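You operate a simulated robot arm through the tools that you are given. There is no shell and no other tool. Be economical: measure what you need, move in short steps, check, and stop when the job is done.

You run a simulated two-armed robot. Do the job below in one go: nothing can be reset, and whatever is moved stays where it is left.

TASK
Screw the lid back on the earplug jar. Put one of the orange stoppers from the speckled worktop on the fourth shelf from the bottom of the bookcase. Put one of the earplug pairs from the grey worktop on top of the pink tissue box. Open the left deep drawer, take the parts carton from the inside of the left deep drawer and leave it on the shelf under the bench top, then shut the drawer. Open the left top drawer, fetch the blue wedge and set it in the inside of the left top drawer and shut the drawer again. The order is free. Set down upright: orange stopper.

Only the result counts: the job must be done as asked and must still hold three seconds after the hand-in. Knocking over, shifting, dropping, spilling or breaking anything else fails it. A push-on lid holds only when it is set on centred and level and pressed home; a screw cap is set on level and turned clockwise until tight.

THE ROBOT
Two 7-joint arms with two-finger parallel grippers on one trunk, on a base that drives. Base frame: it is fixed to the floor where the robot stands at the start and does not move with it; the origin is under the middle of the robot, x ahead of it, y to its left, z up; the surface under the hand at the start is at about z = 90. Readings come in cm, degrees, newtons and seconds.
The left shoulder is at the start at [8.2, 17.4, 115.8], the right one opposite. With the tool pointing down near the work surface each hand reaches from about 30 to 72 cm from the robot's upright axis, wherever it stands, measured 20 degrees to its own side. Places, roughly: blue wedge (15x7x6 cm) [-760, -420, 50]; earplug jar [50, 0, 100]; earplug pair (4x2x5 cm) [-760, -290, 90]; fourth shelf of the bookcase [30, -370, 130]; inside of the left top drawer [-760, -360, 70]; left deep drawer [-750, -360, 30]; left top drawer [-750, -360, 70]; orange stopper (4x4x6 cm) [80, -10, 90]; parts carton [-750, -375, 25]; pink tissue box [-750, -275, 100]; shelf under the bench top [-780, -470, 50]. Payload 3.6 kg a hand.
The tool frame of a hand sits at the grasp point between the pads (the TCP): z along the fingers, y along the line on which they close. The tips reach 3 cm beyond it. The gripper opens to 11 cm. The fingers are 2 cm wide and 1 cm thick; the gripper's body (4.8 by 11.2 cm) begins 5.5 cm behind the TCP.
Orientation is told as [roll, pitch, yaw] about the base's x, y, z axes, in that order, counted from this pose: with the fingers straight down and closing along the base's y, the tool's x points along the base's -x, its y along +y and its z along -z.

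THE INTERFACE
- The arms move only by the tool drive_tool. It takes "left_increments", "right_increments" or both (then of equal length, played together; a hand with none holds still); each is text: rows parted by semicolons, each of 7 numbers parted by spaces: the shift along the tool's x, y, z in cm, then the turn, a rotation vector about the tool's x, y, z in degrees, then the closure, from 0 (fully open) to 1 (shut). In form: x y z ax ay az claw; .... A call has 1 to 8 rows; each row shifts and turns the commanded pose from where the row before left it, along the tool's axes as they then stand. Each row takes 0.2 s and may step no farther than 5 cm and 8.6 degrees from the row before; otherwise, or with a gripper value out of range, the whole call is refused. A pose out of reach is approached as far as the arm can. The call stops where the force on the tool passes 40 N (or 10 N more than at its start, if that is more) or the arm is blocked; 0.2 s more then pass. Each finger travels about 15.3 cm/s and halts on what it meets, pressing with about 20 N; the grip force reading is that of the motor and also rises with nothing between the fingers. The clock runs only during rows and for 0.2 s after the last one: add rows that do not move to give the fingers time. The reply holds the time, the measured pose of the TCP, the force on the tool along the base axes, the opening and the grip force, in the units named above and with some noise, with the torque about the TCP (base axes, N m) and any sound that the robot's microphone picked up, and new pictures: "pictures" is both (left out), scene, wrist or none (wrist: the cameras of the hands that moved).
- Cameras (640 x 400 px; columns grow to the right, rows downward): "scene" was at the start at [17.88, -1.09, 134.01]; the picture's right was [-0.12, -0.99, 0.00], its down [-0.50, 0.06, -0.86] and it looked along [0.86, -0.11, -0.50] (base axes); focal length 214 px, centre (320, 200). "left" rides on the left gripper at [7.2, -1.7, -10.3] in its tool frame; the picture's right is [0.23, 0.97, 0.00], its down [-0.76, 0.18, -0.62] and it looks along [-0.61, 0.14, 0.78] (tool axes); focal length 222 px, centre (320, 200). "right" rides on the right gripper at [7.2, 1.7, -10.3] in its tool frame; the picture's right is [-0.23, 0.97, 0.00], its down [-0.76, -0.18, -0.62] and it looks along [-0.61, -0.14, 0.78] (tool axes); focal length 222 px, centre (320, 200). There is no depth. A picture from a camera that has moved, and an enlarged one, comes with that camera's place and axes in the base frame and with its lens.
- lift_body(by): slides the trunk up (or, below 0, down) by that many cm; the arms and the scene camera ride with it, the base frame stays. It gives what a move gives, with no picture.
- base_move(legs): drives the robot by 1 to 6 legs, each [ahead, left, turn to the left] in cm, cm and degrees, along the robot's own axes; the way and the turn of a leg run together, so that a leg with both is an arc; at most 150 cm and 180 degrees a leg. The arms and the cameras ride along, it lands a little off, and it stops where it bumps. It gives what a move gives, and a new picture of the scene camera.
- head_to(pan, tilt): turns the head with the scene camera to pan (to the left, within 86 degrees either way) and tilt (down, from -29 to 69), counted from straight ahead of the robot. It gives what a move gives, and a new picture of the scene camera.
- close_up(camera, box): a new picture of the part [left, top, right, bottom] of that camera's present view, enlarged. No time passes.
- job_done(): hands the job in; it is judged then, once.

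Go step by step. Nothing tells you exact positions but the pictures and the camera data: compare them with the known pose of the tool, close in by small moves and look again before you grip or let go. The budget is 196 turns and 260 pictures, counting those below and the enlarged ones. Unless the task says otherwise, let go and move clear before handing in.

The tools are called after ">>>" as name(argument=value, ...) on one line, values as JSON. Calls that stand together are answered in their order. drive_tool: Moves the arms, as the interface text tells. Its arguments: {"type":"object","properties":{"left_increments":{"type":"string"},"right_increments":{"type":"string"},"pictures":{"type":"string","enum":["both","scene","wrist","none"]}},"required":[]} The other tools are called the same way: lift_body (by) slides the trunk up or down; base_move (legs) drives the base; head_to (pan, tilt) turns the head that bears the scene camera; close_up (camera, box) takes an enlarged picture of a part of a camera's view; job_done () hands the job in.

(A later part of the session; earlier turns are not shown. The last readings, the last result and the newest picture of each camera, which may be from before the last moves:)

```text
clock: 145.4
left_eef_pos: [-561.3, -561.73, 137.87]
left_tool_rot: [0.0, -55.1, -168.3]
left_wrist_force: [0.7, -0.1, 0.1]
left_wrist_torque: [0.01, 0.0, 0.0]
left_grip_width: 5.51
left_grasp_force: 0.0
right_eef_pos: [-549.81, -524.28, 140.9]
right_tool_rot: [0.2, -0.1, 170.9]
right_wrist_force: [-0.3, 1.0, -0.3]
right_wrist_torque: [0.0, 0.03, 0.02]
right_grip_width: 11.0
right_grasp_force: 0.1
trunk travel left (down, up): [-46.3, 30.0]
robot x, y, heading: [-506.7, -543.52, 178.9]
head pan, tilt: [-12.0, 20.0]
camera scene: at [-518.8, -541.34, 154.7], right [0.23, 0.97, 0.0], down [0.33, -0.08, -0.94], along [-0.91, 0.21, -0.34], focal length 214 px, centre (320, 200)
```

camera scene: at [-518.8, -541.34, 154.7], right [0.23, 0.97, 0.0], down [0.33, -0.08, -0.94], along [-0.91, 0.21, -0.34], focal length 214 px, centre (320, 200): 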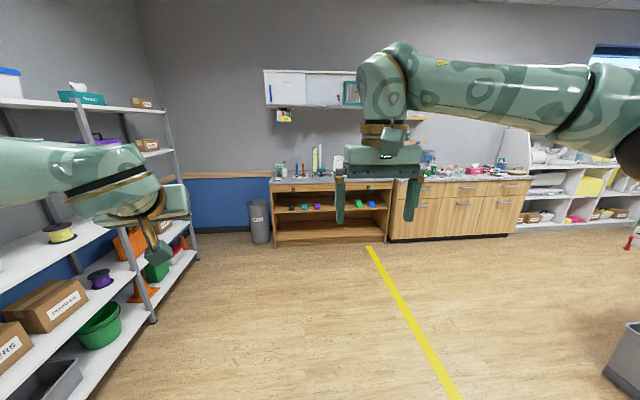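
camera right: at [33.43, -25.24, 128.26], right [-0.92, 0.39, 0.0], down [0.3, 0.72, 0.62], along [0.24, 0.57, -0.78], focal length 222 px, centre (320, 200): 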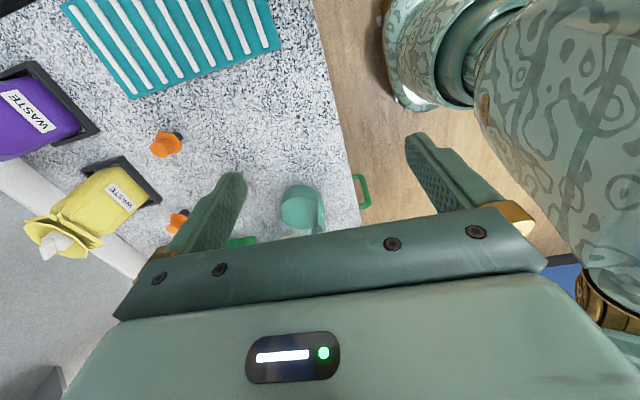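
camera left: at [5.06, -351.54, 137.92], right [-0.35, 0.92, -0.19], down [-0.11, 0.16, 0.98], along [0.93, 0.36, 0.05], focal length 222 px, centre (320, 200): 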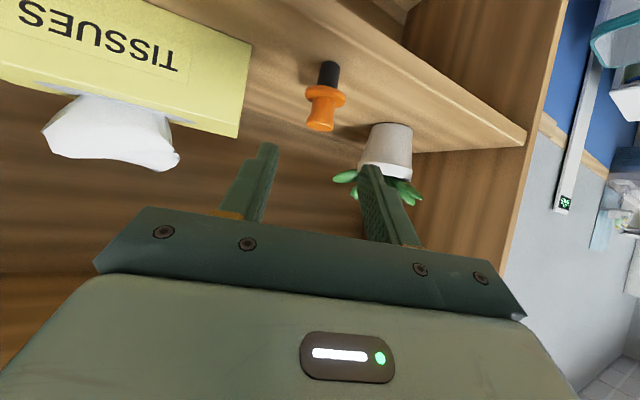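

The wooden bench with open shelf (coloured wedges on it) and the drawer cabinet are ahead. I drive closer.

>>> base_move(legs=[[0, -120, 1.1], [100, 0, 0]])

>>> head_to(pan=0, tilt=38)

```text
clock: 156.1
left_eef_pos: [-658.46, -444.9, 137.84]
left_tool_rot: [0.0, -55.0, -166.6]
left_wrist_force: [-0.6, 0.0, -0.1]
left_wrist_torque: [0.0, 0.01, 0.0]
left_grip_width: 5.51
left_grasp_force: 0.2
right_eef_pos: [-648.1, -406.91, 141.08]
right_tool_rot: [0.2, -0.1, 172.9]
right_wrist_force: [0.9, -0.1, 1.5]
right_wrist_torque: [0.0, -0.01, 0.0]
right_grip_width: 10.98
right_grasp_force: 0.1
trunk travel left (down, up): [-46.3, 30.0]
robot x, y, heading: [-604.43, -425.11, -179.3]
head pan, tilt: [-12.0, 20.0]
camera scene: at [-616.56, -423.05, 154.71], right [0.2, 0.98, 0.0], down [0.34, -0.07, -0.94], along [-0.92, 0.19, -0.34], focal length 214 px, centre (320, 200)
```

scene: 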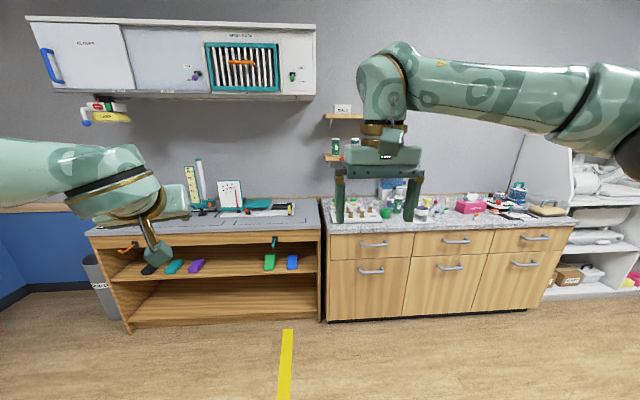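

```text
clock: 156.9
left_eef_pos: [-658.5, -444.79, 137.85]
left_tool_rot: [0.0, -55.1, -166.4]
left_wrist_force: [0.6, 0.1, 0.1]
left_wrist_torque: [-0.02, 0.0, -0.03]
left_grip_width: 5.51
left_grasp_force: 0.0
right_eef_pos: [-648.18, -407.03, 140.98]
right_tool_rot: [0.1, -0.1, 172.8]
right_wrist_force: [-0.3, 0.5, 0.1]
right_wrist_torque: [-0.01, -0.02, 0.01]
right_grip_width: 10.99
right_grasp_force: 0.1
trunk travel left (down, up): [-46.3, 30.0]
robot x, y, heading: [-604.27, -424.91, -179.3]
head pan, tilt: [0.0, 38.0]
camera scene: at [-616.04, -424.98, 151.87], right [-0.01, 1.0, 0.0], down [0.62, 0.01, -0.79], along [-0.79, -0.01, -0.62], focal length 214 px, centre (320, 200)
```

scene: 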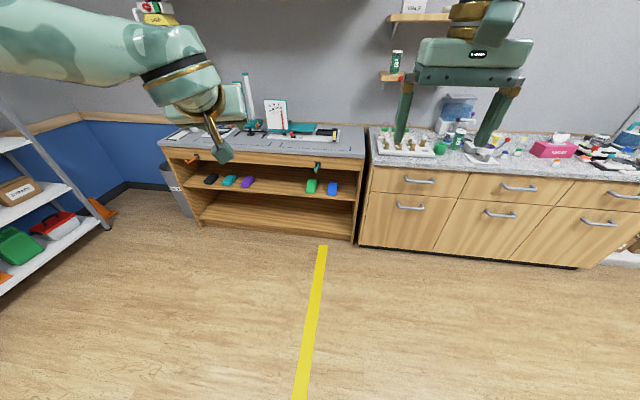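

I see the left column of drawers (handles ≈ z 75 and z 52, y ≈ -361), the wedge on the open shelf, and the pink tissue box. First the earplug pair: shift right and lower the trunk.

>>> base_move(legs=[[0, -122, -0.7], [40, 0, 0]])

>>> lift_body(by=-12)

>>> head_to(pan=-5, tilt=38)

```text
clock: 165.1
left_eef_pos: [-699.69, -325.91, 137.9]
left_tool_rot: [0.0, -55.1, -165.7]
left_wrist_force: [0.3, -0.4, 0.2]
left_wrist_torque: [-0.01, 0.03, 0.0]
left_grip_width: 5.49
left_grasp_force: 0.1
right_eef_pos: [-689.85, -287.98, 141.08]
right_tool_rot: [0.2, 0.0, 173.6]
right_wrist_force: [-1.2, 1.0, 0.3]
right_wrist_torque: [0.01, -0.01, -0.02]
right_grip_width: 11.01
right_grasp_force: 0.1
trunk travel left (down, up): [-46.3, 30.0]
robot x, y, heading: [-646.03, -305.14, -178.5]
head pan, tilt: [0.0, 38.0]
camera scene: at [-657.5, -305.51, 151.87], right [-0.02, 1.0, 0.0], down [0.62, 0.01, -0.79], along [-0.79, -0.02, -0.62], focal length 214 px, centre (320, 200)
```

scene: 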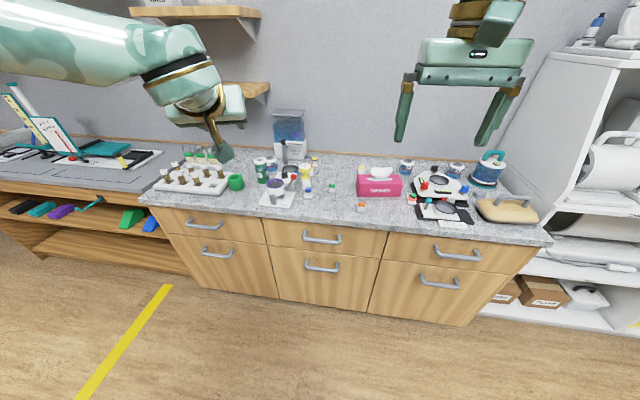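

```text
clock: 166.6
left_eef_pos: [-699.57, -325.82, 125.92]
left_tool_rot: [0.1, -55.2, -165.6]
left_wrist_force: [-0.5, -1.2, 0.0]
left_wrist_torque: [0.0, 0.03, -0.03]
left_grip_width: 5.5
left_grasp_force: 0.1
right_eef_pos: [-689.68, -288.08, 129.07]
right_tool_rot: [0.2, -0.1, 173.5]
right_wrist_force: [-0.9, -0.3, 0.0]
right_wrist_torque: [0.02, 0.01, -0.02]
right_grip_width: 11.0
right_grasp_force: 0.0
trunk travel left (down, up): [-34.3, 42.0]
robot x, y, heading: [-645.46, -305.25, -178.7]
head pan, tilt: [0.0, 38.0]
```

```text
clock: 167.3
left_eef_pos: [-699.66, -326.0, 125.93]
left_tool_rot: [0.0, -55.0, -165.8]
left_wrist_force: [-0.7, 0.0, 0.4]
left_wrist_torque: [0.0, 0.02, 0.01]
left_grip_width: 5.51
left_grasp_force: 0.2
right_eef_pos: [-689.76, -288.01, 129.04]
right_tool_rot: [0.2, -0.1, 173.5]
right_wrist_force: [-0.7, 0.1, 0.8]
right_wrist_torque: [-0.04, 0.0, -0.01]
right_grip_width: 11.02
right_grasp_force: 0.1
trunk travel left (down, up): [-34.3, 42.0]
robot x, y, heading: [-645.65, -305.05, -179.0]
head pan, tilt: [-5.0, 38.0]
camera scene: at [-660.74, -304.83, 139.75], right [0.06, 1.0, 0.0], down [0.61, -0.04, -0.79], along [-0.79, 0.05, -0.62], focal length 214 px, centre (320, 200)
```

scene: 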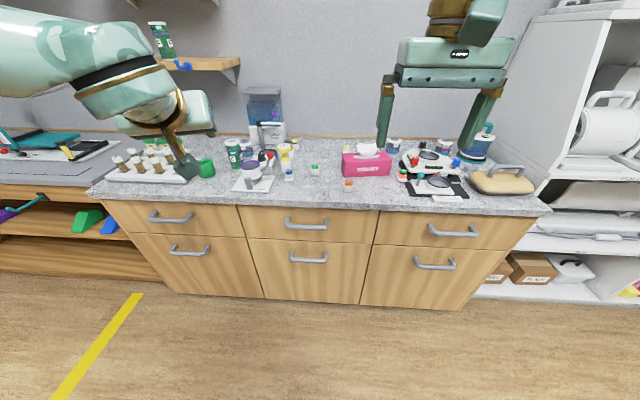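

>>> close_up(camera="scene", box=[220, 130, 410, 210])

>>> close_up(camera="scene", box=[380, 120, 560, 215])

```text
3.37 times, centred on (315, 170) of scene
camera zoom: at [-660.74, -304.83, 139.75], right [0.06, 1.0, 0.0], down [0.61, -0.04, -0.79], along [-0.79, 0.05, -0.62], focal length 722 px, centre (337, 301)
```

zoom: 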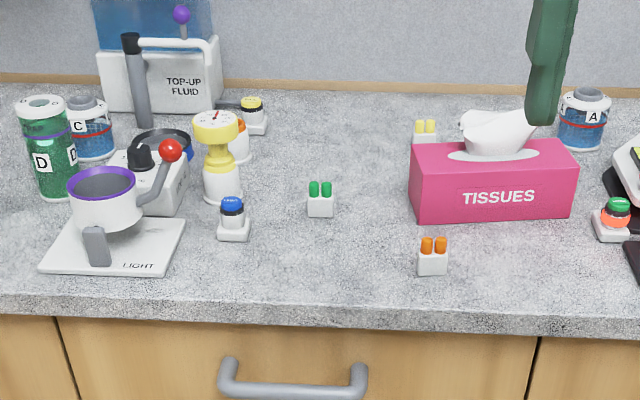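

```text
3.56 times, centred on (470, 168) of scene
camera zoom: at [-660.74, -304.83, 139.75], right [0.06, 1.0, 0.0], down [0.61, -0.04, -0.79], along [-0.79, 0.05, -0.62], focal length 763 px, centre (-213, 316)
```

zoom: 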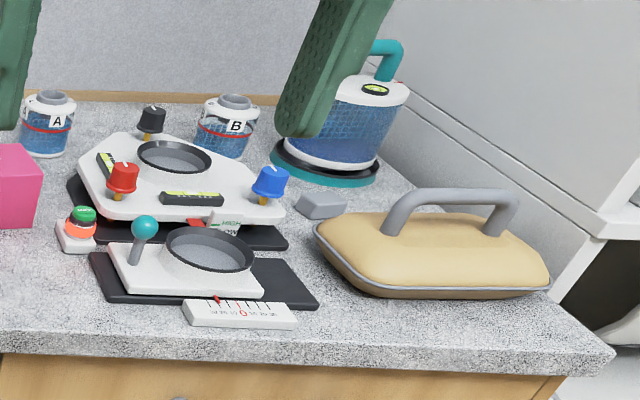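

Three earplug pairs (green, orange, yellow) on the grey worktop; the orange one in front of the tissue box is freest. I drive closer and turn the right gripper to close fore-and-aft.

>>> base_move(legs=[[24, 0, -1]])

>>> drive_tool(right_increments="0 0 0 0 0 8.4 0;0 0 0 0 0 8.4 0;0 0 0 0 0 8.4 0;0 0 0 0 0 8.4 0;0 0 0 0 0 8.4 0;0 0 0 0 0 8.4 0;0 0 0 0 0 8.4 0;0 0 0 0 0 8.4 0", pictures="none")

>>> drive_tool(right_increments="0 0 0 0 0 7.5 0;0 0 0 0 0 7.5 0;0 0 2 0 0 0 0;0 0 0 0 0 0 0")

```text
clock: 169.1
left_eef_pos: [-723.95, -325.26, 125.83]
left_tool_rot: [0.0, -55.0, -166.8]
left_wrist_force: [-0.5, -0.7, 0.8]
left_wrist_torque: [-0.01, 0.02, 0.01]
left_grip_width: 5.52
left_grasp_force: 0.2
right_eef_pos: [-713.57, -287.51, 129.14]
right_tool_rot: [0.2, 0.1, 172.5]
right_wrist_force: [0.4, -0.4, -0.5]
right_wrist_torque: [-0.01, 0.0, 0.0]
right_grip_width: 11.0
right_grasp_force: 0.0
trunk travel left (down, up): [-34.3, 42.0]
robot x, y, heading: [-669.72, -305.44, -179.5]
head pan, tilt: [-5.0, 38.0]
camera scene: at [-684.75, -304.94, 139.74], right [0.08, 1.0, 0.0], down [0.61, -0.05, -0.79], along [-0.78, 0.06, -0.62], focal length 214 px, centre (320, 200)
```

scene: 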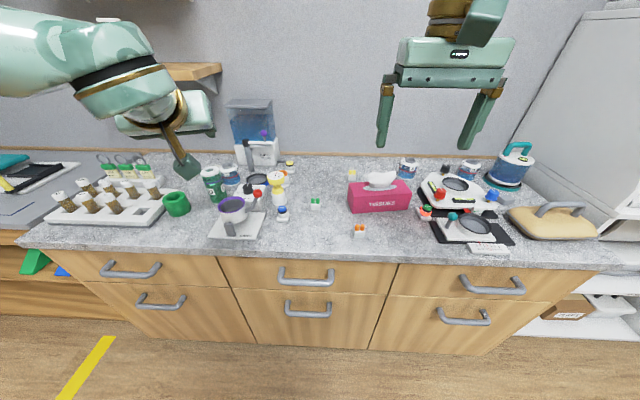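

```text
clock: 170.9
left_eef_pos: [-723.93, -325.3, 125.88]
left_tool_rot: [0.0, -55.1, -166.7]
left_wrist_force: [-0.6, -0.5, -1.2]
left_wrist_torque: [-0.02, 0.0, 0.0]
left_grip_width: 5.51
left_grasp_force: 0.1
right_eef_pos: [-713.32, -287.47, 128.87]
right_tool_rot: [0.1, 0.1, 105.1]
right_wrist_force: [-0.7, 0.3, -0.6]
right_wrist_torque: [-0.01, 0.0, 0.0]
right_grip_width: 11.01
right_grasp_force: 0.0
trunk travel left (down, up): [-34.3, 42.0]
robot x, y, heading: [-670.06, -305.86, -179.7]
head pan, tilt: [-5.0, 38.0]
```

```text
clock: 171.9
left_eef_pos: [-723.87, -325.39, 125.86]
left_tool_rot: [0.1, -55.1, -166.7]
left_wrist_force: [0.0, -0.3, -0.7]
left_wrist_torque: [-0.02, -0.01, -0.03]
left_grip_width: 5.53
left_grasp_force: 0.1
right_eef_pos: [-713.26, -287.72, 127.1]
right_tool_rot: [0.0, 0.2, 90.2]
right_wrist_force: [-0.4, -0.6, 0.2]
right_wrist_torque: [0.0, 0.0, -0.01]
right_grip_width: 10.98
right_grasp_force: 0.1
trunk travel left (down, up): [-34.3, 42.0]
robot x, y, heading: [-669.51, -305.86, -179.8]
head pan, tilt: [-5.0, 38.0]
camera scene: at [-684.62, -304.96, 139.76], right [0.08, 1.0, 0.0], down [0.61, -0.05, -0.79], along [-0.79, 0.06, -0.62], focal length 214 px, centre (320, 200)
camera right: at [-715.01, -294.99, 137.34], right [-0.97, 0.22, 0.0], down [0.18, 0.76, 0.62], along [0.14, 0.61, -0.78], focal length 222 px, centre (320, 200)
```

scene: 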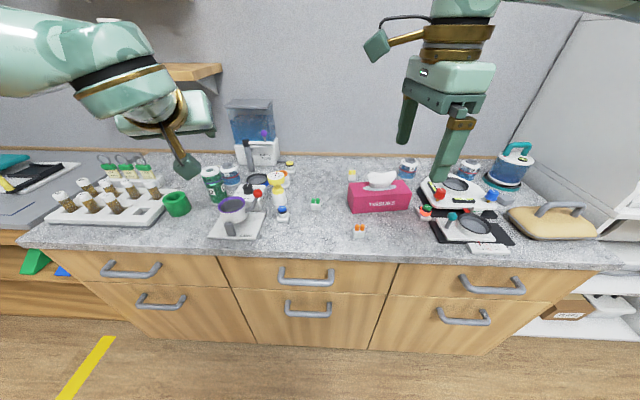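
right: 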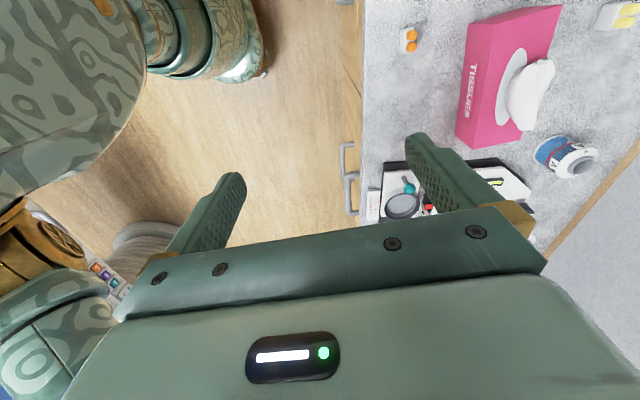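

>>> drive_tool(right_increments="0.36 3.2 3.2 0 0 0 0;0.36 3.2 3.2 0 0 0 0;0.36 3.2 3.2 0 0 0 0;0.36 3.2 3.2 0 0 0 0;0.36 3.1 3.2 0 0 0 0.2;0 0 0 0 0 0 0.4", pictures="wrist")

```text
clock: 173.3
left_eef_pos: [-723.97, -325.29, 125.89]
left_tool_rot: [-0.1, -55.0, -166.7]
left_wrist_force: [0.5, -0.9, -0.6]
left_wrist_torque: [0.0, 0.0, 0.02]
left_grip_width: 5.5
left_grasp_force: 0.1
right_eef_pos: [-729.12, -289.34, 110.97]
right_tool_rot: [0.1, 0.2, 90.4]
right_wrist_force: [0.8, -0.2, -0.8]
right_wrist_torque: [-0.04, -0.02, 0.01]
right_grip_width: 6.59
right_grasp_force: 0.1
trunk travel left (down, up): [-34.3, 42.0]
robot x, y, heading: [-669.74, -305.72, -179.5]
head pan, tilt: [-5.0, 38.0]
camera right: at [-730.8, -296.74, 121.26], right [-0.98, 0.22, 0.0], down [0.17, 0.76, 0.62], along [0.14, 0.61, -0.78], focal length 222 px, centre (320, 200)
```

right: 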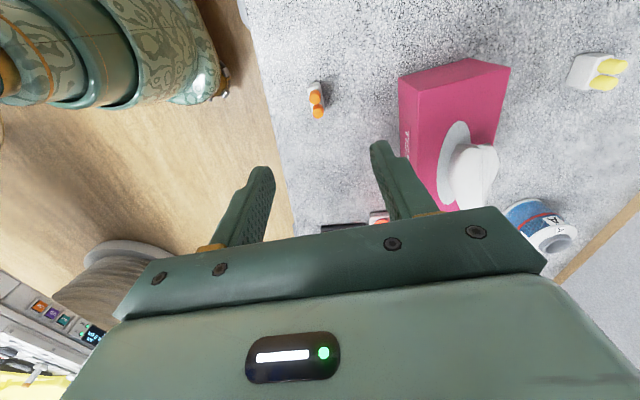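

>>> close_up(camera="right", box=[280, 60, 380, 130])

>>> close_up(camera="right", box=[380, 40, 540, 220])

```text
5.71 times, centred on (330, 95) of right
camera zoom: at [-730.8, -296.74, 121.26], right [-0.98, 0.22, 0.0], down [0.17, 0.76, 0.62], along [0.14, 0.61, -0.78], focal length 1269 px, centre (263, 800)
```

zoom: 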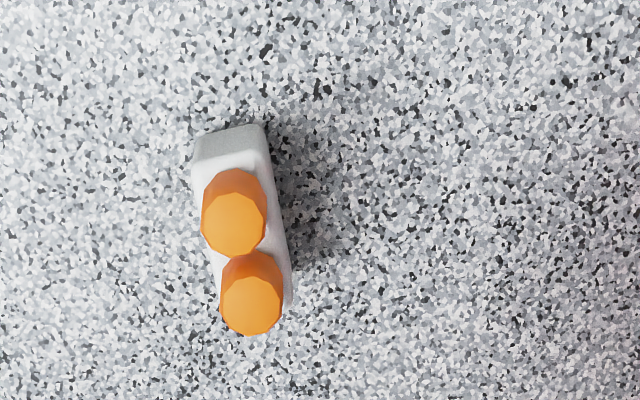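

```text
2.22 times, centred on (460, 130) of right
camera zoom: at [-730.8, -296.74, 121.26], right [-0.98, 0.22, 0.0], down [0.17, 0.76, 0.62], along [0.14, 0.61, -0.78], focal length 494 px, centre (9, 356)
```

zoom: 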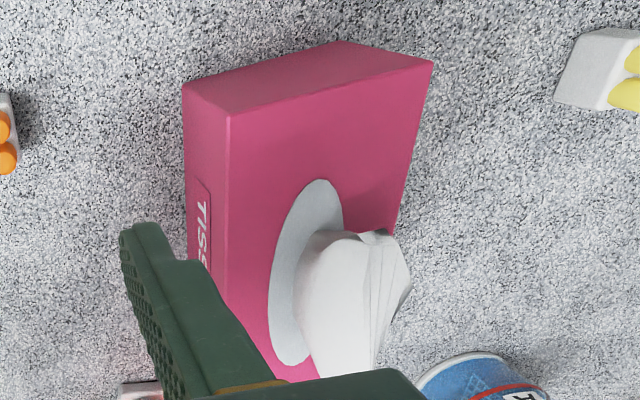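

Pair centre ≈ [-728.7, -289.4], aligned with y. I descend around it.

>>> drive_tool(right_increments="0.06 -0.42 4.5 0 0 0 0.4;0 0 4.5 0 0 0 0.4;0 0 4 0 0 0 0.4;0 0 0 0 0 0 0.4", pictures="wrist")

```text
clock: 174.3
left_eef_pos: [-723.8, -325.35, 125.96]
left_tool_rot: [0.1, -55.1, -166.6]
left_wrist_force: [0.3, 0.3, 0.6]
left_wrist_torque: [-0.01, -0.03, -0.02]
left_grip_width: 5.48
left_grasp_force: 0.1
right_eef_pos: [-728.79, -289.77, 98.14]
right_tool_rot: [0.1, 0.1, 90.3]
right_wrist_force: [0.5, -0.5, -0.4]
right_wrist_torque: [-0.01, -0.01, 0.0]
right_grip_width: 6.61
right_grasp_force: 0.0
trunk travel left (down, up): [-34.3, 42.0]
robot x, y, heading: [-669.73, -305.69, -179.7]
head pan, tilt: [-5.0, 38.0]
camera right: at [-730.52, -297.02, 108.33], right [-0.98, 0.22, 0.0], down [0.17, 0.76, 0.62], along [0.14, 0.61, -0.78], focal length 222 px, centre (320, 200)
```

right: 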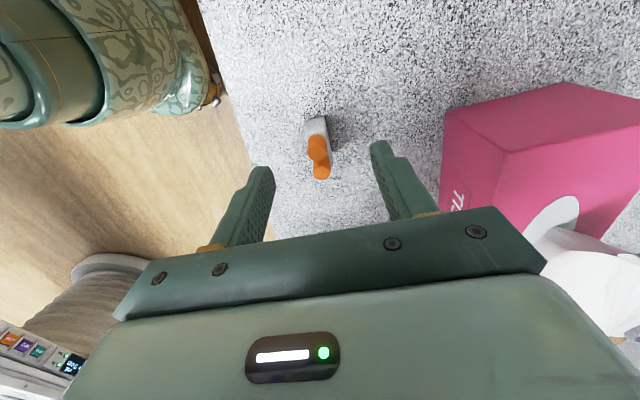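

>>> drive_tool(right_increments="0 0 2.5 0 0 0 0.4;0 0 2.05 0 0 0 0.4;0 0 0 0 0 0 0.6;0 0 0 0 0 0 0.85;0 0 0 0 0 0 0.9;0 0 0 0 0 0 0.9", pictures="wrist")

>>> close_up(camera="right", box=[250, 100, 400, 240])

```text
clock: 175.7
left_eef_pos: [-723.91, -325.25, 125.89]
left_tool_rot: [0.0, -55.2, -166.8]
left_wrist_force: [0.0, 0.1, 1.3]
left_wrist_torque: [-0.02, 0.01, 0.01]
left_grip_width: 5.52
left_grasp_force: 0.0
right_eef_pos: [-728.78, -289.76, 93.6]
right_tool_rot: [0.1, 0.3, 90.2]
right_wrist_force: [-0.7, 0.5, 0.2]
right_wrist_torque: [0.01, -0.02, 0.0]
right_grip_width: 1.42
right_grasp_force: 20.3
trunk travel left (down, up): [-34.3, 42.0]
robot x, y, heading: [-669.63, -305.38, -179.6]
head pan, tilt: [-5.0, 38.0]
camera right: at [-730.49, -297.01, 103.8], right [-0.98, 0.22, 0.0], down [0.17, 0.76, 0.62], along [0.14, 0.61, -0.78], focal length 222 px, centre (320, 200)
```

right: 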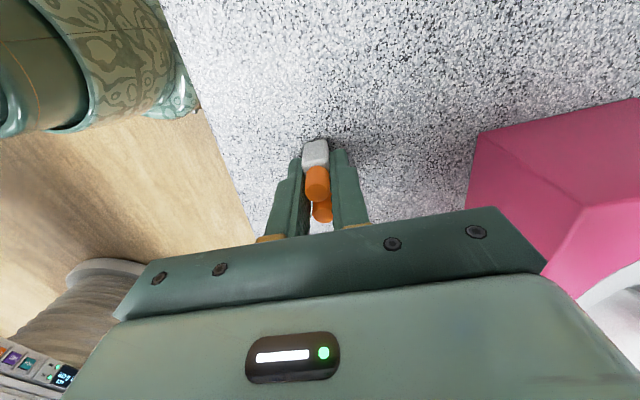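

```text
2.86 times, centred on (325, 170) of right
camera zoom: at [-730.49, -297.01, 103.8], right [-0.98, 0.22, 0.0], down [0.17, 0.76, 0.62], along [0.14, 0.61, -0.78], focal length 635 px, centre (306, 286)
```

zoom: 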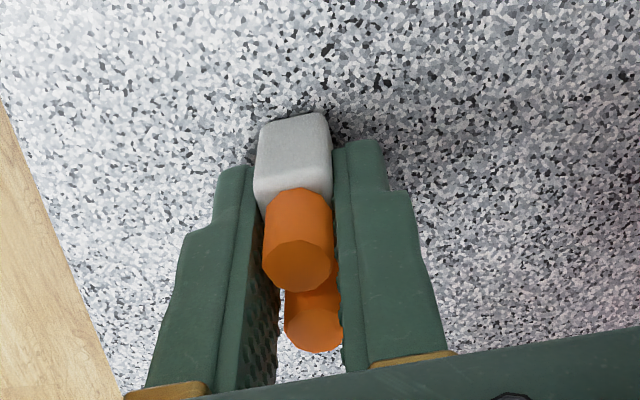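

Gripped. Lift and carry over the front-left corner of the tissue box.

>>> drive_tool(right_increments="0 0 -1 0 0 0 0.9;0 0 -4.5 0 0 0 0.9;0 0 -4.5 0 0 0 0.9;0 0 -3 0 0 0 0.9;-0.8 4.1 0 0 0 0 0.9;-0.8 4.1 0 0 0 0 0.9;-0.85 4 0 0 0 0 0.9;0 0 0 0 0 0 0.9")

>>> close_up(camera="right", box=[230, 60, 430, 240])

>>> close_up(camera="scene", box=[320, 140, 440, 220])

```text
clock: 177.5
left_eef_pos: [-724.0, -325.49, 125.78]
left_tool_rot: [0.0, -55.0, -166.6]
left_wrist_force: [-0.8, -0.8, 0.1]
left_wrist_torque: [-0.01, -0.03, -0.01]
left_grip_width: 5.5
left_grasp_force: 0.1
right_eef_pos: [-735.79, -288.37, 106.46]
right_tool_rot: [0.1, 0.0, 90.3]
right_wrist_force: [0.3, -0.2, -0.8]
right_wrist_torque: [0.01, -0.01, 0.0]
right_grip_width: 1.43
right_grasp_force: 19.8
right hand out of reach, approached as far as the arm can: row 6, 7
trunk travel left (down, up): [-34.3, 42.0]
robot x, y, heading: [-669.88, -305.66, -179.5]
head pan, tilt: [-5.0, 38.0]
camera scene: at [-684.72, -305.05, 139.74], right [0.08, 1.0, 0.0], down [0.61, -0.05, -0.79], along [-0.78, 0.06, -0.62], focal length 214 px, centre (320, 200)
camera right: at [-737.49, -295.68, 116.74], right [-0.98, 0.22, 0.0], down [0.17, 0.76, 0.62], along [0.14, 0.61, -0.78], focal length 222 px, centre (320, 200)
```

scene: 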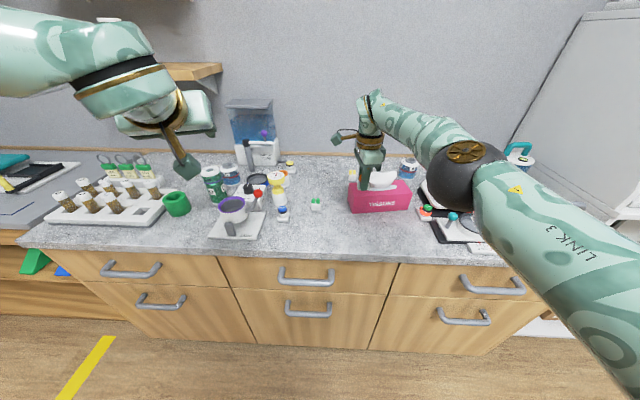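
right: 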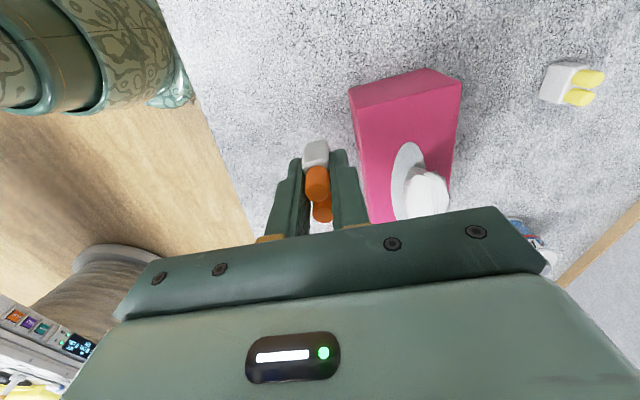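

```text
2.22 times, centred on (330, 150) of right
camera zoom: at [-737.49, -295.68, 116.74], right [-0.98, 0.22, 0.0], down [0.17, 0.76, 0.62], along [0.14, 0.61, -0.78], focal length 494 px, centre (298, 311)
```

zoom: 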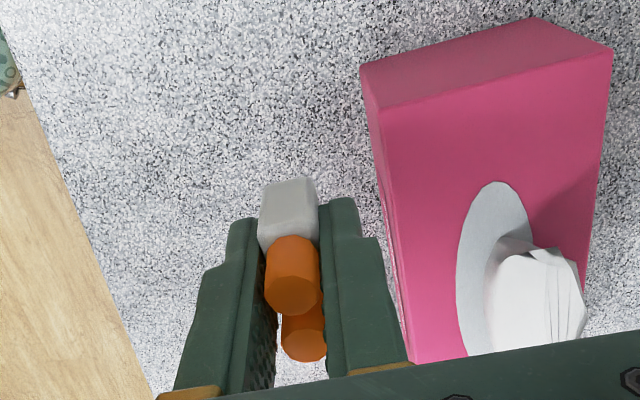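

```text
5.00 times, centred on (380, 180) of scene
camera zoom: at [-684.72, -305.05, 139.74], right [0.08, 1.0, 0.0], down [0.61, -0.05, -0.79], along [-0.78, 0.06, -0.62], focal length 1072 px, centre (20, 300)
```

zoom: 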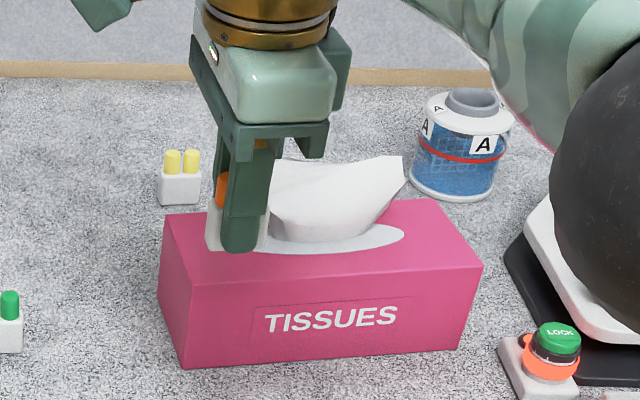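

Out of arm reach; the base moves 5 cm ahead.

>>> base_move(legs=[[5.2, 0, 0]])

>>> drive_tool(right_increments="-1.0 0 0 0 0 0 0.9;0 0 0 0 0 0 0.9", pictures="none")

>>> close_up(camera="right", box=[230, 60, 430, 240])

>>> close_up(camera="scene", box=[320, 140, 440, 220])

```text
clock: 178.4
left_eef_pos: [-729.11, -325.44, 125.76]
left_tool_rot: [0.0, -55.1, -166.7]
left_wrist_force: [0.0, 0.4, -0.1]
left_wrist_torque: [-0.01, 0.01, -0.01]
left_grip_width: 5.47
left_grasp_force: 0.2
right_eef_pos: [-740.96, -288.27, 106.42]
right_tool_rot: [0.1, 0.0, 90.3]
right_wrist_force: [0.5, 0.4, -0.9]
right_wrist_torque: [0.0, -0.05, 0.04]
right_grip_width: 1.45
right_grasp_force: 19.7
trunk travel left (down, up): [-34.3, 42.0]
robot x, y, heading: [-674.34, -305.45, -179.4]
head pan, tilt: [-5.0, 38.0]
camera scene: at [-689.81, -304.98, 139.76], right [0.08, 1.0, 0.0], down [0.61, -0.05, -0.79], along [-0.79, 0.06, -0.62], focal length 214 px, centre (320, 200)
```

scene: 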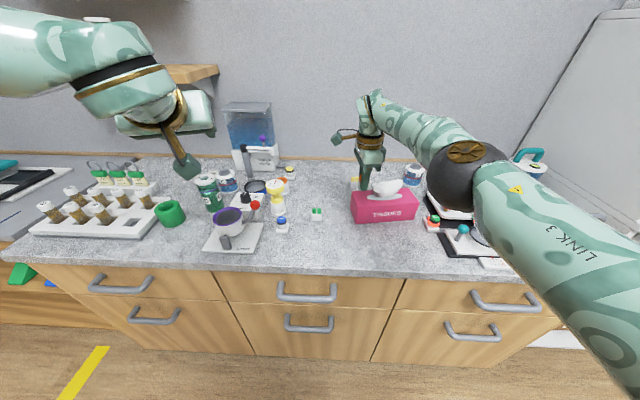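

```text
clock: 179.0
left_eef_pos: [-729.22, -325.48, 125.8]
left_tool_rot: [0.0, -54.9, -166.6]
left_wrist_force: [-1.3, 0.6, -0.1]
left_wrist_torque: [0.01, 0.0, -0.01]
left_grip_width: 5.51
left_grasp_force: 0.1
right_eef_pos: [-741.11, -287.41, 106.31]
right_tool_rot: [-0.1, 0.1, 90.4]
right_wrist_force: [-0.3, 0.1, -0.7]
right_wrist_torque: [0.0, -0.04, 0.0]
right_grip_width: 1.43
right_grasp_force: 20.2
trunk travel left (down, up): [-34.3, 42.0]
robot x, y, heading: [-675.28, -305.53, -179.3]
head pan, tilt: [-5.0, 38.0]
```

```text
2.22 times, centred on (330, 150) of right
camera zoom: at [-742.75, -294.63, 116.67], right [-0.98, 0.22, 0.0], down [0.17, 0.76, 0.62], along [0.14, 0.61, -0.78], focal length 494 px, centre (298, 311)
```

zoom: 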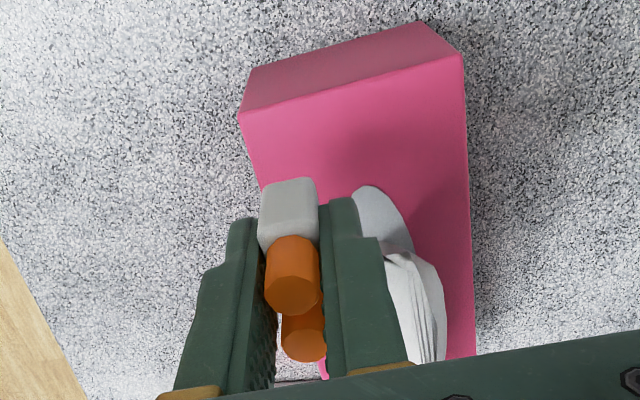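

```text
5.00 times, centred on (380, 180) of scene
camera zoom: at [-689.96, -305.02, 139.72], right [0.08, 1.0, 0.0], down [0.62, -0.05, -0.79], along [-0.78, 0.06, -0.62], focal length 1072 px, centre (20, 300)
```

zoom: 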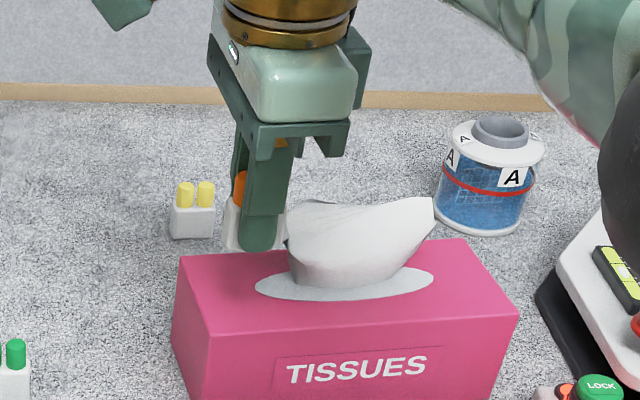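

Position is right over the box's front-left area, clear of the tissue. Lower gently.

>>> drive_tool(right_increments="0 0 3 0 0 0 0.9;0 0 1.5 0 0 0 0.9;0 0 0.4 0 0 0 0.9;0 0 0.3 0 0 0 0.9;0 0 0 0 0 0 0.9", pictures="none")

>>> close_up(camera="scene", box=[320, 140, 440, 220])

```text
clock: 180.2
left_eef_pos: [-729.0, -325.45, 125.93]
left_tool_rot: [0.0, -55.2, -166.7]
left_wrist_force: [0.5, 0.1, 0.0]
left_wrist_torque: [-0.02, 0.03, 0.03]
left_grip_width: 5.5
left_grasp_force: 0.1
right_eef_pos: [-740.98, -287.28, 101.34]
right_tool_rot: [0.0, 0.0, 90.3]
right_wrist_force: [1.0, 0.1, -0.4]
right_wrist_torque: [0.01, 0.04, 0.0]
right_grip_width: 1.43
right_grasp_force: 19.8
trunk travel left (down, up): [-34.3, 42.0]
robot x, y, heading: [-674.33, -305.79, -179.6]
head pan, tilt: [-5.0, 38.0]
```

```text
5.00 times, centred on (380, 180) of scene
camera zoom: at [-689.79, -304.98, 139.75], right [0.08, 1.0, 0.0], down [0.61, -0.05, -0.79], along [-0.79, 0.06, -0.62], focal length 1072 px, centre (20, 300)
```

zoom: 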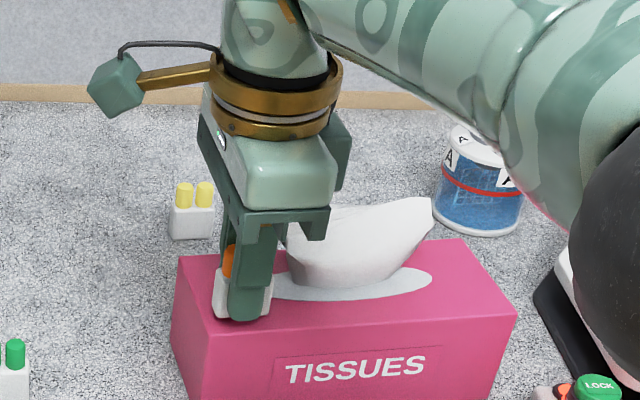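

>>> drive_tool(right_increments="0 0 0.3 0 0 0 0.9;0 0 0.3 0 0 0 0.9;0 0 0.2 0 0 0 0.9;0 0 0 0 0 0 0.9", pictures="none")

```text
clock: 181.2
left_eef_pos: [-728.74, -325.47, 126.13]
left_tool_rot: [-0.1, -55.2, -166.5]
left_wrist_force: [0.3, -0.4, 0.3]
left_wrist_torque: [0.01, 0.02, -0.02]
left_grip_width: 5.5
left_grasp_force: 0.0
right_eef_pos: [-740.77, -287.21, 100.84]
right_tool_rot: [0.3, 0.0, 90.4]
right_wrist_force: [-4.6, 1.2, 28.9]
right_wrist_torque: [-0.02, 0.12, 0.03]
right_grip_width: 1.43
right_grasp_force: 20.4
trunk travel left (down, up): [-34.3, 42.0]
robot x, y, heading: [-674.73, -305.6, -179.4]
head pan, tilt: [-5.0, 38.0]
```

Contact. Relieve, open a little and rise.

>>> drive_tool(right_increments="0 0 -0.3 0 0 0 0.9;0 0 0 0 0 0 0.8;0 0 0 0 0 0 0.7;0 0 0 0 0 0 0.7;0 0 -2 0 0 0 0.7;0 0 -4 0 0 0 0.7;0 0 -4 0 0 0 0.7;0 0 0 0 0 0 0.7", pictures="scene")

>>> close_up(camera="scene", box=[320, 140, 440, 220])

>>> close_up(camera="right", box=[230, 40, 480, 240])

```text
clock: 183.0
left_eef_pos: [-729.18, -325.47, 125.78]
left_tool_rot: [0.0, -55.1, -166.6]
left_wrist_force: [-1.0, -0.2, -0.4]
left_wrist_torque: [0.01, 0.01, 0.03]
left_grip_width: 5.51
left_grasp_force: 0.0
right_eef_pos: [-740.72, -287.3, 110.86]
right_tool_rot: [0.0, 0.1, 90.3]
right_wrist_force: [0.3, -0.2, -0.3]
right_wrist_torque: [0.0, 0.01, 0.0]
right_grip_width: 3.28
right_grasp_force: 0.1
trunk travel left (down, up): [-34.3, 42.0]
robot x, y, heading: [-675.09, -305.63, -179.5]
head pan, tilt: [-5.0, 38.0]
camera scene: at [-689.85, -304.95, 139.74], right [0.08, 1.0, 0.0], down [0.61, -0.05, -0.79], along [-0.78, 0.06, -0.62], focal length 214 px, centre (320, 200)
```

scene: 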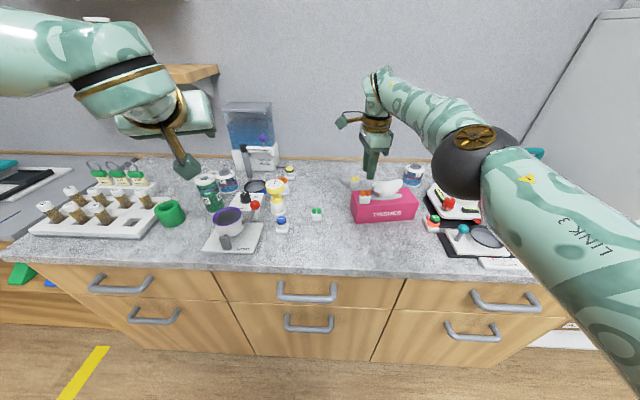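

```text
5.00 times, centred on (380, 180) of scene
camera zoom: at [-689.85, -304.95, 139.74], right [0.08, 1.0, 0.0], down [0.61, -0.05, -0.79], along [-0.78, 0.06, -0.62], focal length 1072 px, centre (20, 300)
```

zoom: 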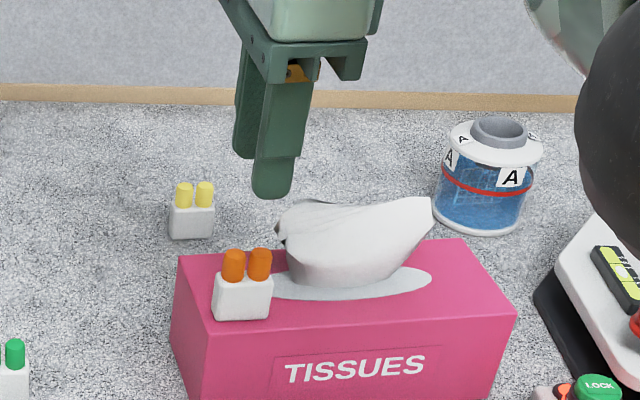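

```text
2.00 times, centred on (355, 140) of right
camera zoom: at [-742.42, -294.65, 121.11], right [-0.98, 0.22, 0.0], down [0.17, 0.76, 0.62], along [0.14, 0.61, -0.78], focal length 444 px, centre (250, 320)
```

zoom: 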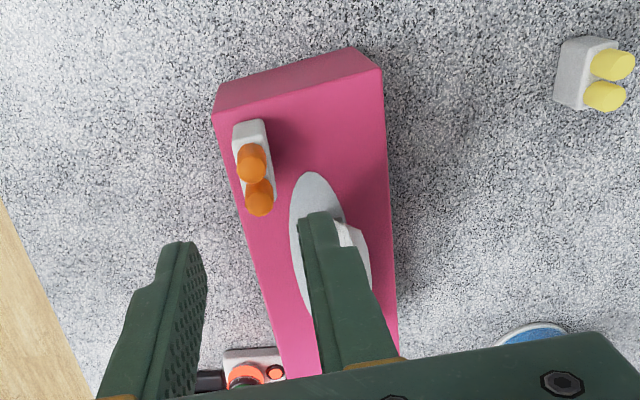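

The orange pair stands on the tissue box. Now the drawers: I back off, shift left and lower the trunk.

>>> base_move(legs=[[-40, 0, 0], [0, 40, -0.6]])

>>> lift_body(by=-33)

>>> head_to(pan=8, tilt=25)

```text
clock: 187.6
left_eef_pos: [-689.27, -364.91, 125.79]
left_tool_rot: [-0.1, -55.1, -167.0]
left_wrist_force: [0.3, 0.2, -0.1]
left_wrist_torque: [0.01, 0.01, 0.01]
left_grip_width: 5.51
left_grasp_force: 0.1
right_eef_pos: [-700.72, -326.61, 110.85]
right_tool_rot: [0.1, 0.0, 90.1]
right_wrist_force: [0.2, 0.6, -0.6]
right_wrist_torque: [0.03, 0.01, 0.03]
right_grip_width: 3.3
right_grasp_force: 0.0
trunk travel left (down, up): [-34.3, 42.0]
robot x, y, heading: [-635.35, -345.54, -179.6]
head pan, tilt: [-5.0, 38.0]
camera scene: at [-649.95, -344.72, 139.75], right [0.09, 1.0, 0.0], down [0.61, -0.05, -0.79], along [-0.78, 0.07, -0.62], focal length 214 px, centre (320, 200)
```

scene: 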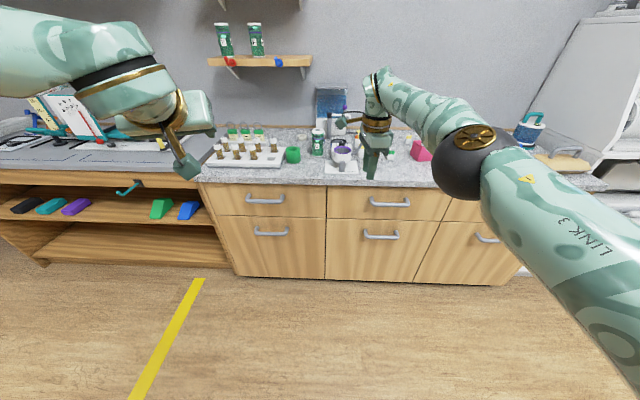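

```text
clock: 190.8
left_eef_pos: [-689.28, -364.78, 92.84]
left_tool_rot: [0.0, -55.2, -167.1]
left_wrist_force: [0.4, -0.3, -0.7]
left_wrist_torque: [-0.03, -0.01, 0.03]
left_grip_width: 5.5
left_grasp_force: 0.0
right_eef_pos: [-700.74, -326.8, 77.76]
right_tool_rot: [0.0, 0.1, 90.0]
right_wrist_force: [0.2, -0.1, 0.9]
right_wrist_torque: [-0.04, 0.03, -0.02]
right_grip_width: 3.32
right_grasp_force: 0.1
trunk travel left (down, up): [-1.3, 75.0]
robot x, y, heading: [-634.88, -345.74, -180.0]
head pan, tilt: [-5.0, 38.0]
```

```text
clock: 191.6
left_eef_pos: [-689.45, -364.79, 92.82]
left_tool_rot: [0.1, -55.0, -167.1]
left_wrist_force: [0.2, -0.3, -0.2]
left_wrist_torque: [0.01, 0.01, -0.02]
left_grip_width: 5.49
left_grasp_force: 0.1
right_eef_pos: [-700.67, -326.65, 77.78]
right_tool_rot: [0.1, 0.1, 89.9]
right_wrist_force: [0.6, 0.2, 0.6]
right_wrist_torque: [0.03, -0.02, 0.0]
right_grip_width: 3.31
right_grasp_force: 0.0
trunk travel left (down, up): [-1.3, 75.0]
robot x, y, heading: [-635.08, -345.47, -179.9]
head pan, tilt: [8.0, 25.0]
camera scene: at [-668.35, -346.67, 107.04], right [-0.14, 0.99, 0.0], down [0.42, 0.06, -0.91], along [-0.9, -0.13, -0.42], focal length 214 px, centre (320, 200)
```

scene: 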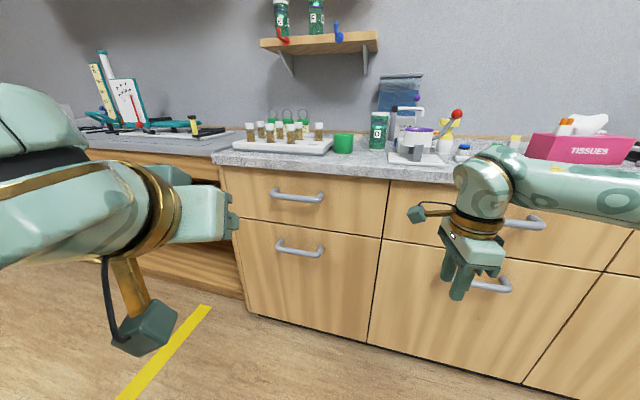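

Handles: top ≈ [-730.5, -363, 78.7], deep ≈ [-730.5, -363, 57]. I turn the left hand horizontal with fingers closing vertically, and pull the right arm in.

>>> drive_tool(left_increments="0 0 0 0 -7.5 0 0.5;0 0 0 0 -7.5 0 0.5;0 0 0 0 -7.5 0 0.5;0 0 0 0 -7.5 0 0.5;0 0 0 0 0 -8.5 0.5;0 0 0 0 0 -8.5 0.5;0 0 0 0 0 -8.5 0.5;0 0 0 0 0 -8.5 0.5", right_increments="0 -3 0 0 0 0 0.7;0 -3 0 0 0 0 0.7;0 -3 0 0 0 0 0.7;0 -3 0 0 0 0 0.7;0 -2 0 0 0 0 0.7;0 0 0 0 0 0 0.7;0 0 0 0 0 0 0.7;0 0 0 0 0 0 0.7", pictures="none")

>>> drive_tool(left_increments="0 0 0 0 0 -8.5 0.5;0 0 0 0 0 -8.5 0.5;0 0 0 0 0 -8.5 0.5;0 0 0 0 0 -8.5 0.5;0 0 0 0 0 -8.5 0.5;0 0 0 0 0 -8.5 0.5;0 0 0 0 0 -5 0.5;0 0 0 0 0 0 0.5")

```text
clock: 193.4
left_eef_pos: [-691.16, -363.25, 95.1]
left_tool_rot: [-61.1, -52.0, -100.8]
left_wrist_force: [0.7, -0.6, 0.3]
left_wrist_torque: [0.02, 0.01, 0.02]
left_grip_width: 5.47
left_grasp_force: 0.1
left hand out of reach, approached as far as the arm can: row 1, 2, 3, 4
right_eef_pos: [-686.76, -326.72, 77.64]
right_tool_rot: [0.1, 0.0, 89.9]
right_wrist_force: [-0.8, 0.7, 0.1]
right_wrist_torque: [0.05, 0.0, 0.01]
right_grip_width: 3.32
right_grasp_force: 0.1
trunk travel left (down, up): [-1.3, 75.0]
robot x, y, heading: [-634.81, -345.36, -180.0]
head pan, tilt: [8.0, 25.0]
```

```text
clock: 195.2
left_eef_pos: [-691.18, -363.47, 95.04]
left_tool_rot: [-72.7, 0.3, -77.4]
left_wrist_force: [0.3, 0.5, 0.2]
left_wrist_torque: [-0.01, -0.01, -0.04]
left_grip_width: 5.5
left_grasp_force: 0.1
right_eef_pos: [-686.72, -326.77, 77.65]
right_tool_rot: [0.1, 0.1, 90.0]
right_wrist_force: [0.1, 0.1, -0.2]
right_wrist_torque: [-0.01, -0.02, 0.0]
right_grip_width: 3.31
right_grasp_force: 0.1
trunk travel left (down, up): [-1.3, 75.0]
robot x, y, heading: [-635.02, -345.22, -180.0]
head pan, tilt: [8.0, 25.0]
camera scene: at [-668.34, -346.68, 107.05], right [-0.14, 0.99, 0.0], down [0.42, 0.06, -0.91], along [-0.9, -0.13, -0.42], focal length 214 px, centre (320, 200)
camera left: at [-683.63, -354.17, 99.83], right [0.23, 0.29, -0.93], down [0.8, -0.6, 0.01], along [-0.55, -0.75, -0.37], focal length 222 px, centre (320, 200)
```

scene: 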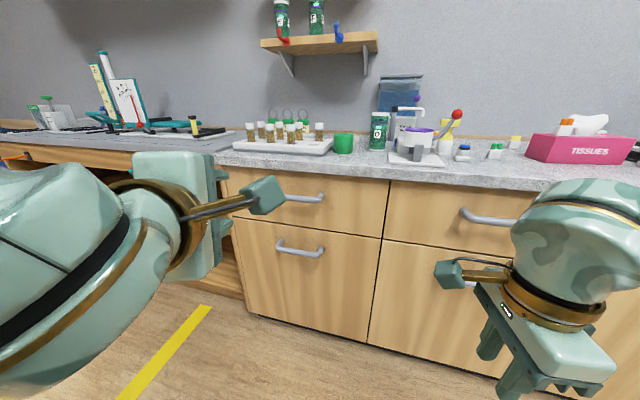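
left: 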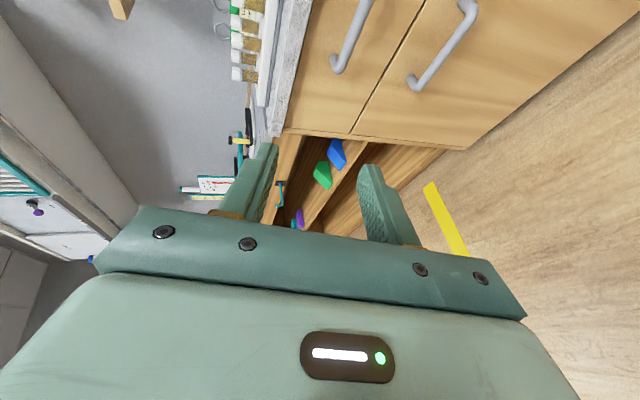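

>>> drive_tool(left_increments="0 0 0 5.8 0 0 0.5;0 0 0 5.8 0 0 0.5;0 0 0 5.7 0 0 0.3;0 4.7 0 0 0 0 0.2;0 4.7 0 0 0 0 0.2;0 4.7 0 0 0 0 0.2;0 4.7 0 0 0 0 0.2;0 4.7 0 0 0 0 0.2", pictures="none")

>>> drive_tool(left_increments="0 4.7 0 0 0 0 0.2;0 4.7 0 0 0 0 0.2;0 4.7 0 0 0 0 0.2;0 0 0 0 0 0 0.2")

```text
clock: 197.0
left_eef_pos: [-688.64, -356.75, 74.64]
left_tool_rot: [-72.7, 0.1, -77.3]
left_wrist_force: [-0.2, 0.6, -0.2]
left_wrist_torque: [-0.03, 0.0, 0.06]
left_grip_width: 8.79
left_grasp_force: 0.0
left hand out of reach, approached as far as the arm can: row 1, 2, 3, 4, 5, 6, 7
right_eef_pos: [-686.8, -326.66, 77.64]
right_tool_rot: [0.0, 0.2, 90.0]
right_wrist_force: [0.8, 0.1, -0.8]
right_wrist_torque: [-0.03, 0.0, 0.01]
right_grip_width: 3.3
right_grasp_force: 0.0
trunk travel left (down, up): [-1.3, 75.0]
robot x, y, heading: [-634.81, -345.36, -180.0]
head pan, tilt: [8.0, 25.0]
```

```text
clock: 198.0
left_eef_pos: [-687.78, -354.92, 70.39]
left_tool_rot: [-72.5, 0.0, -77.1]
left_wrist_force: [0.1, -0.4, -0.2]
left_wrist_torque: [0.01, -0.03, 0.01]
left_grip_width: 8.81
left_grasp_force: 0.0
left hand out of reach, approached as far as the arm can: row 1, 2, 3
right_eef_pos: [-686.7, -326.69, 77.74]
right_tool_rot: [0.1, 0.1, 90.0]
right_wrist_force: [0.2, 0.1, 0.0]
right_wrist_torque: [0.02, 0.01, 0.02]
right_grip_width: 3.32
right_grasp_force: 0.0
trunk travel left (down, up): [-1.3, 75.0]
robot x, y, heading: [-635.07, -345.5, -180.1]
head pan, tilt: [8.0, 25.0]
camera scene: at [-668.34, -346.66, 107.05], right [-0.14, 0.99, 0.0], down [0.42, 0.06, -0.91], along [-0.9, -0.13, -0.42], focal length 214 px, centre (320, 200)
camera left: at [-680.32, -345.64, 75.14], right [0.24, 0.29, -0.93], down [0.8, -0.6, 0.02], along [-0.55, -0.75, -0.37], focal length 222 px, centre (320, 200)
```

scene: 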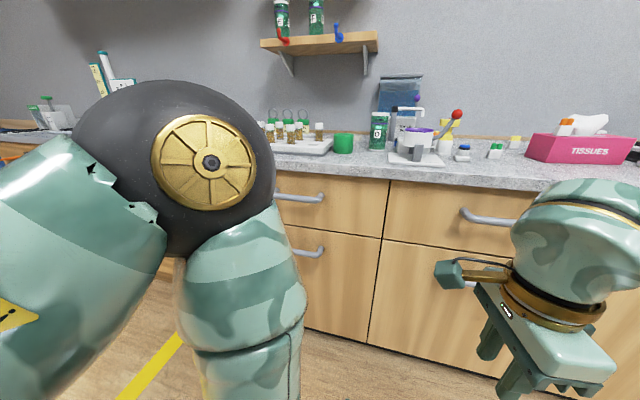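
left: 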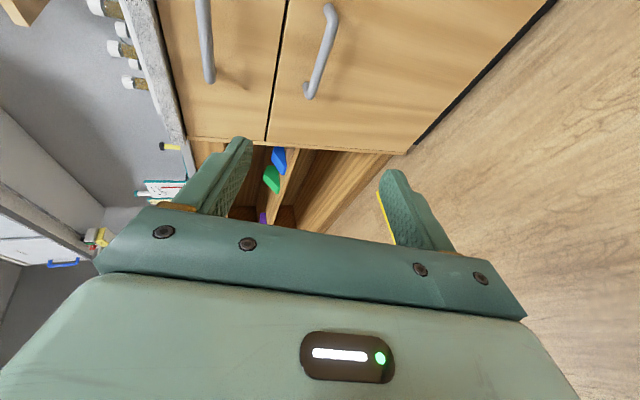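

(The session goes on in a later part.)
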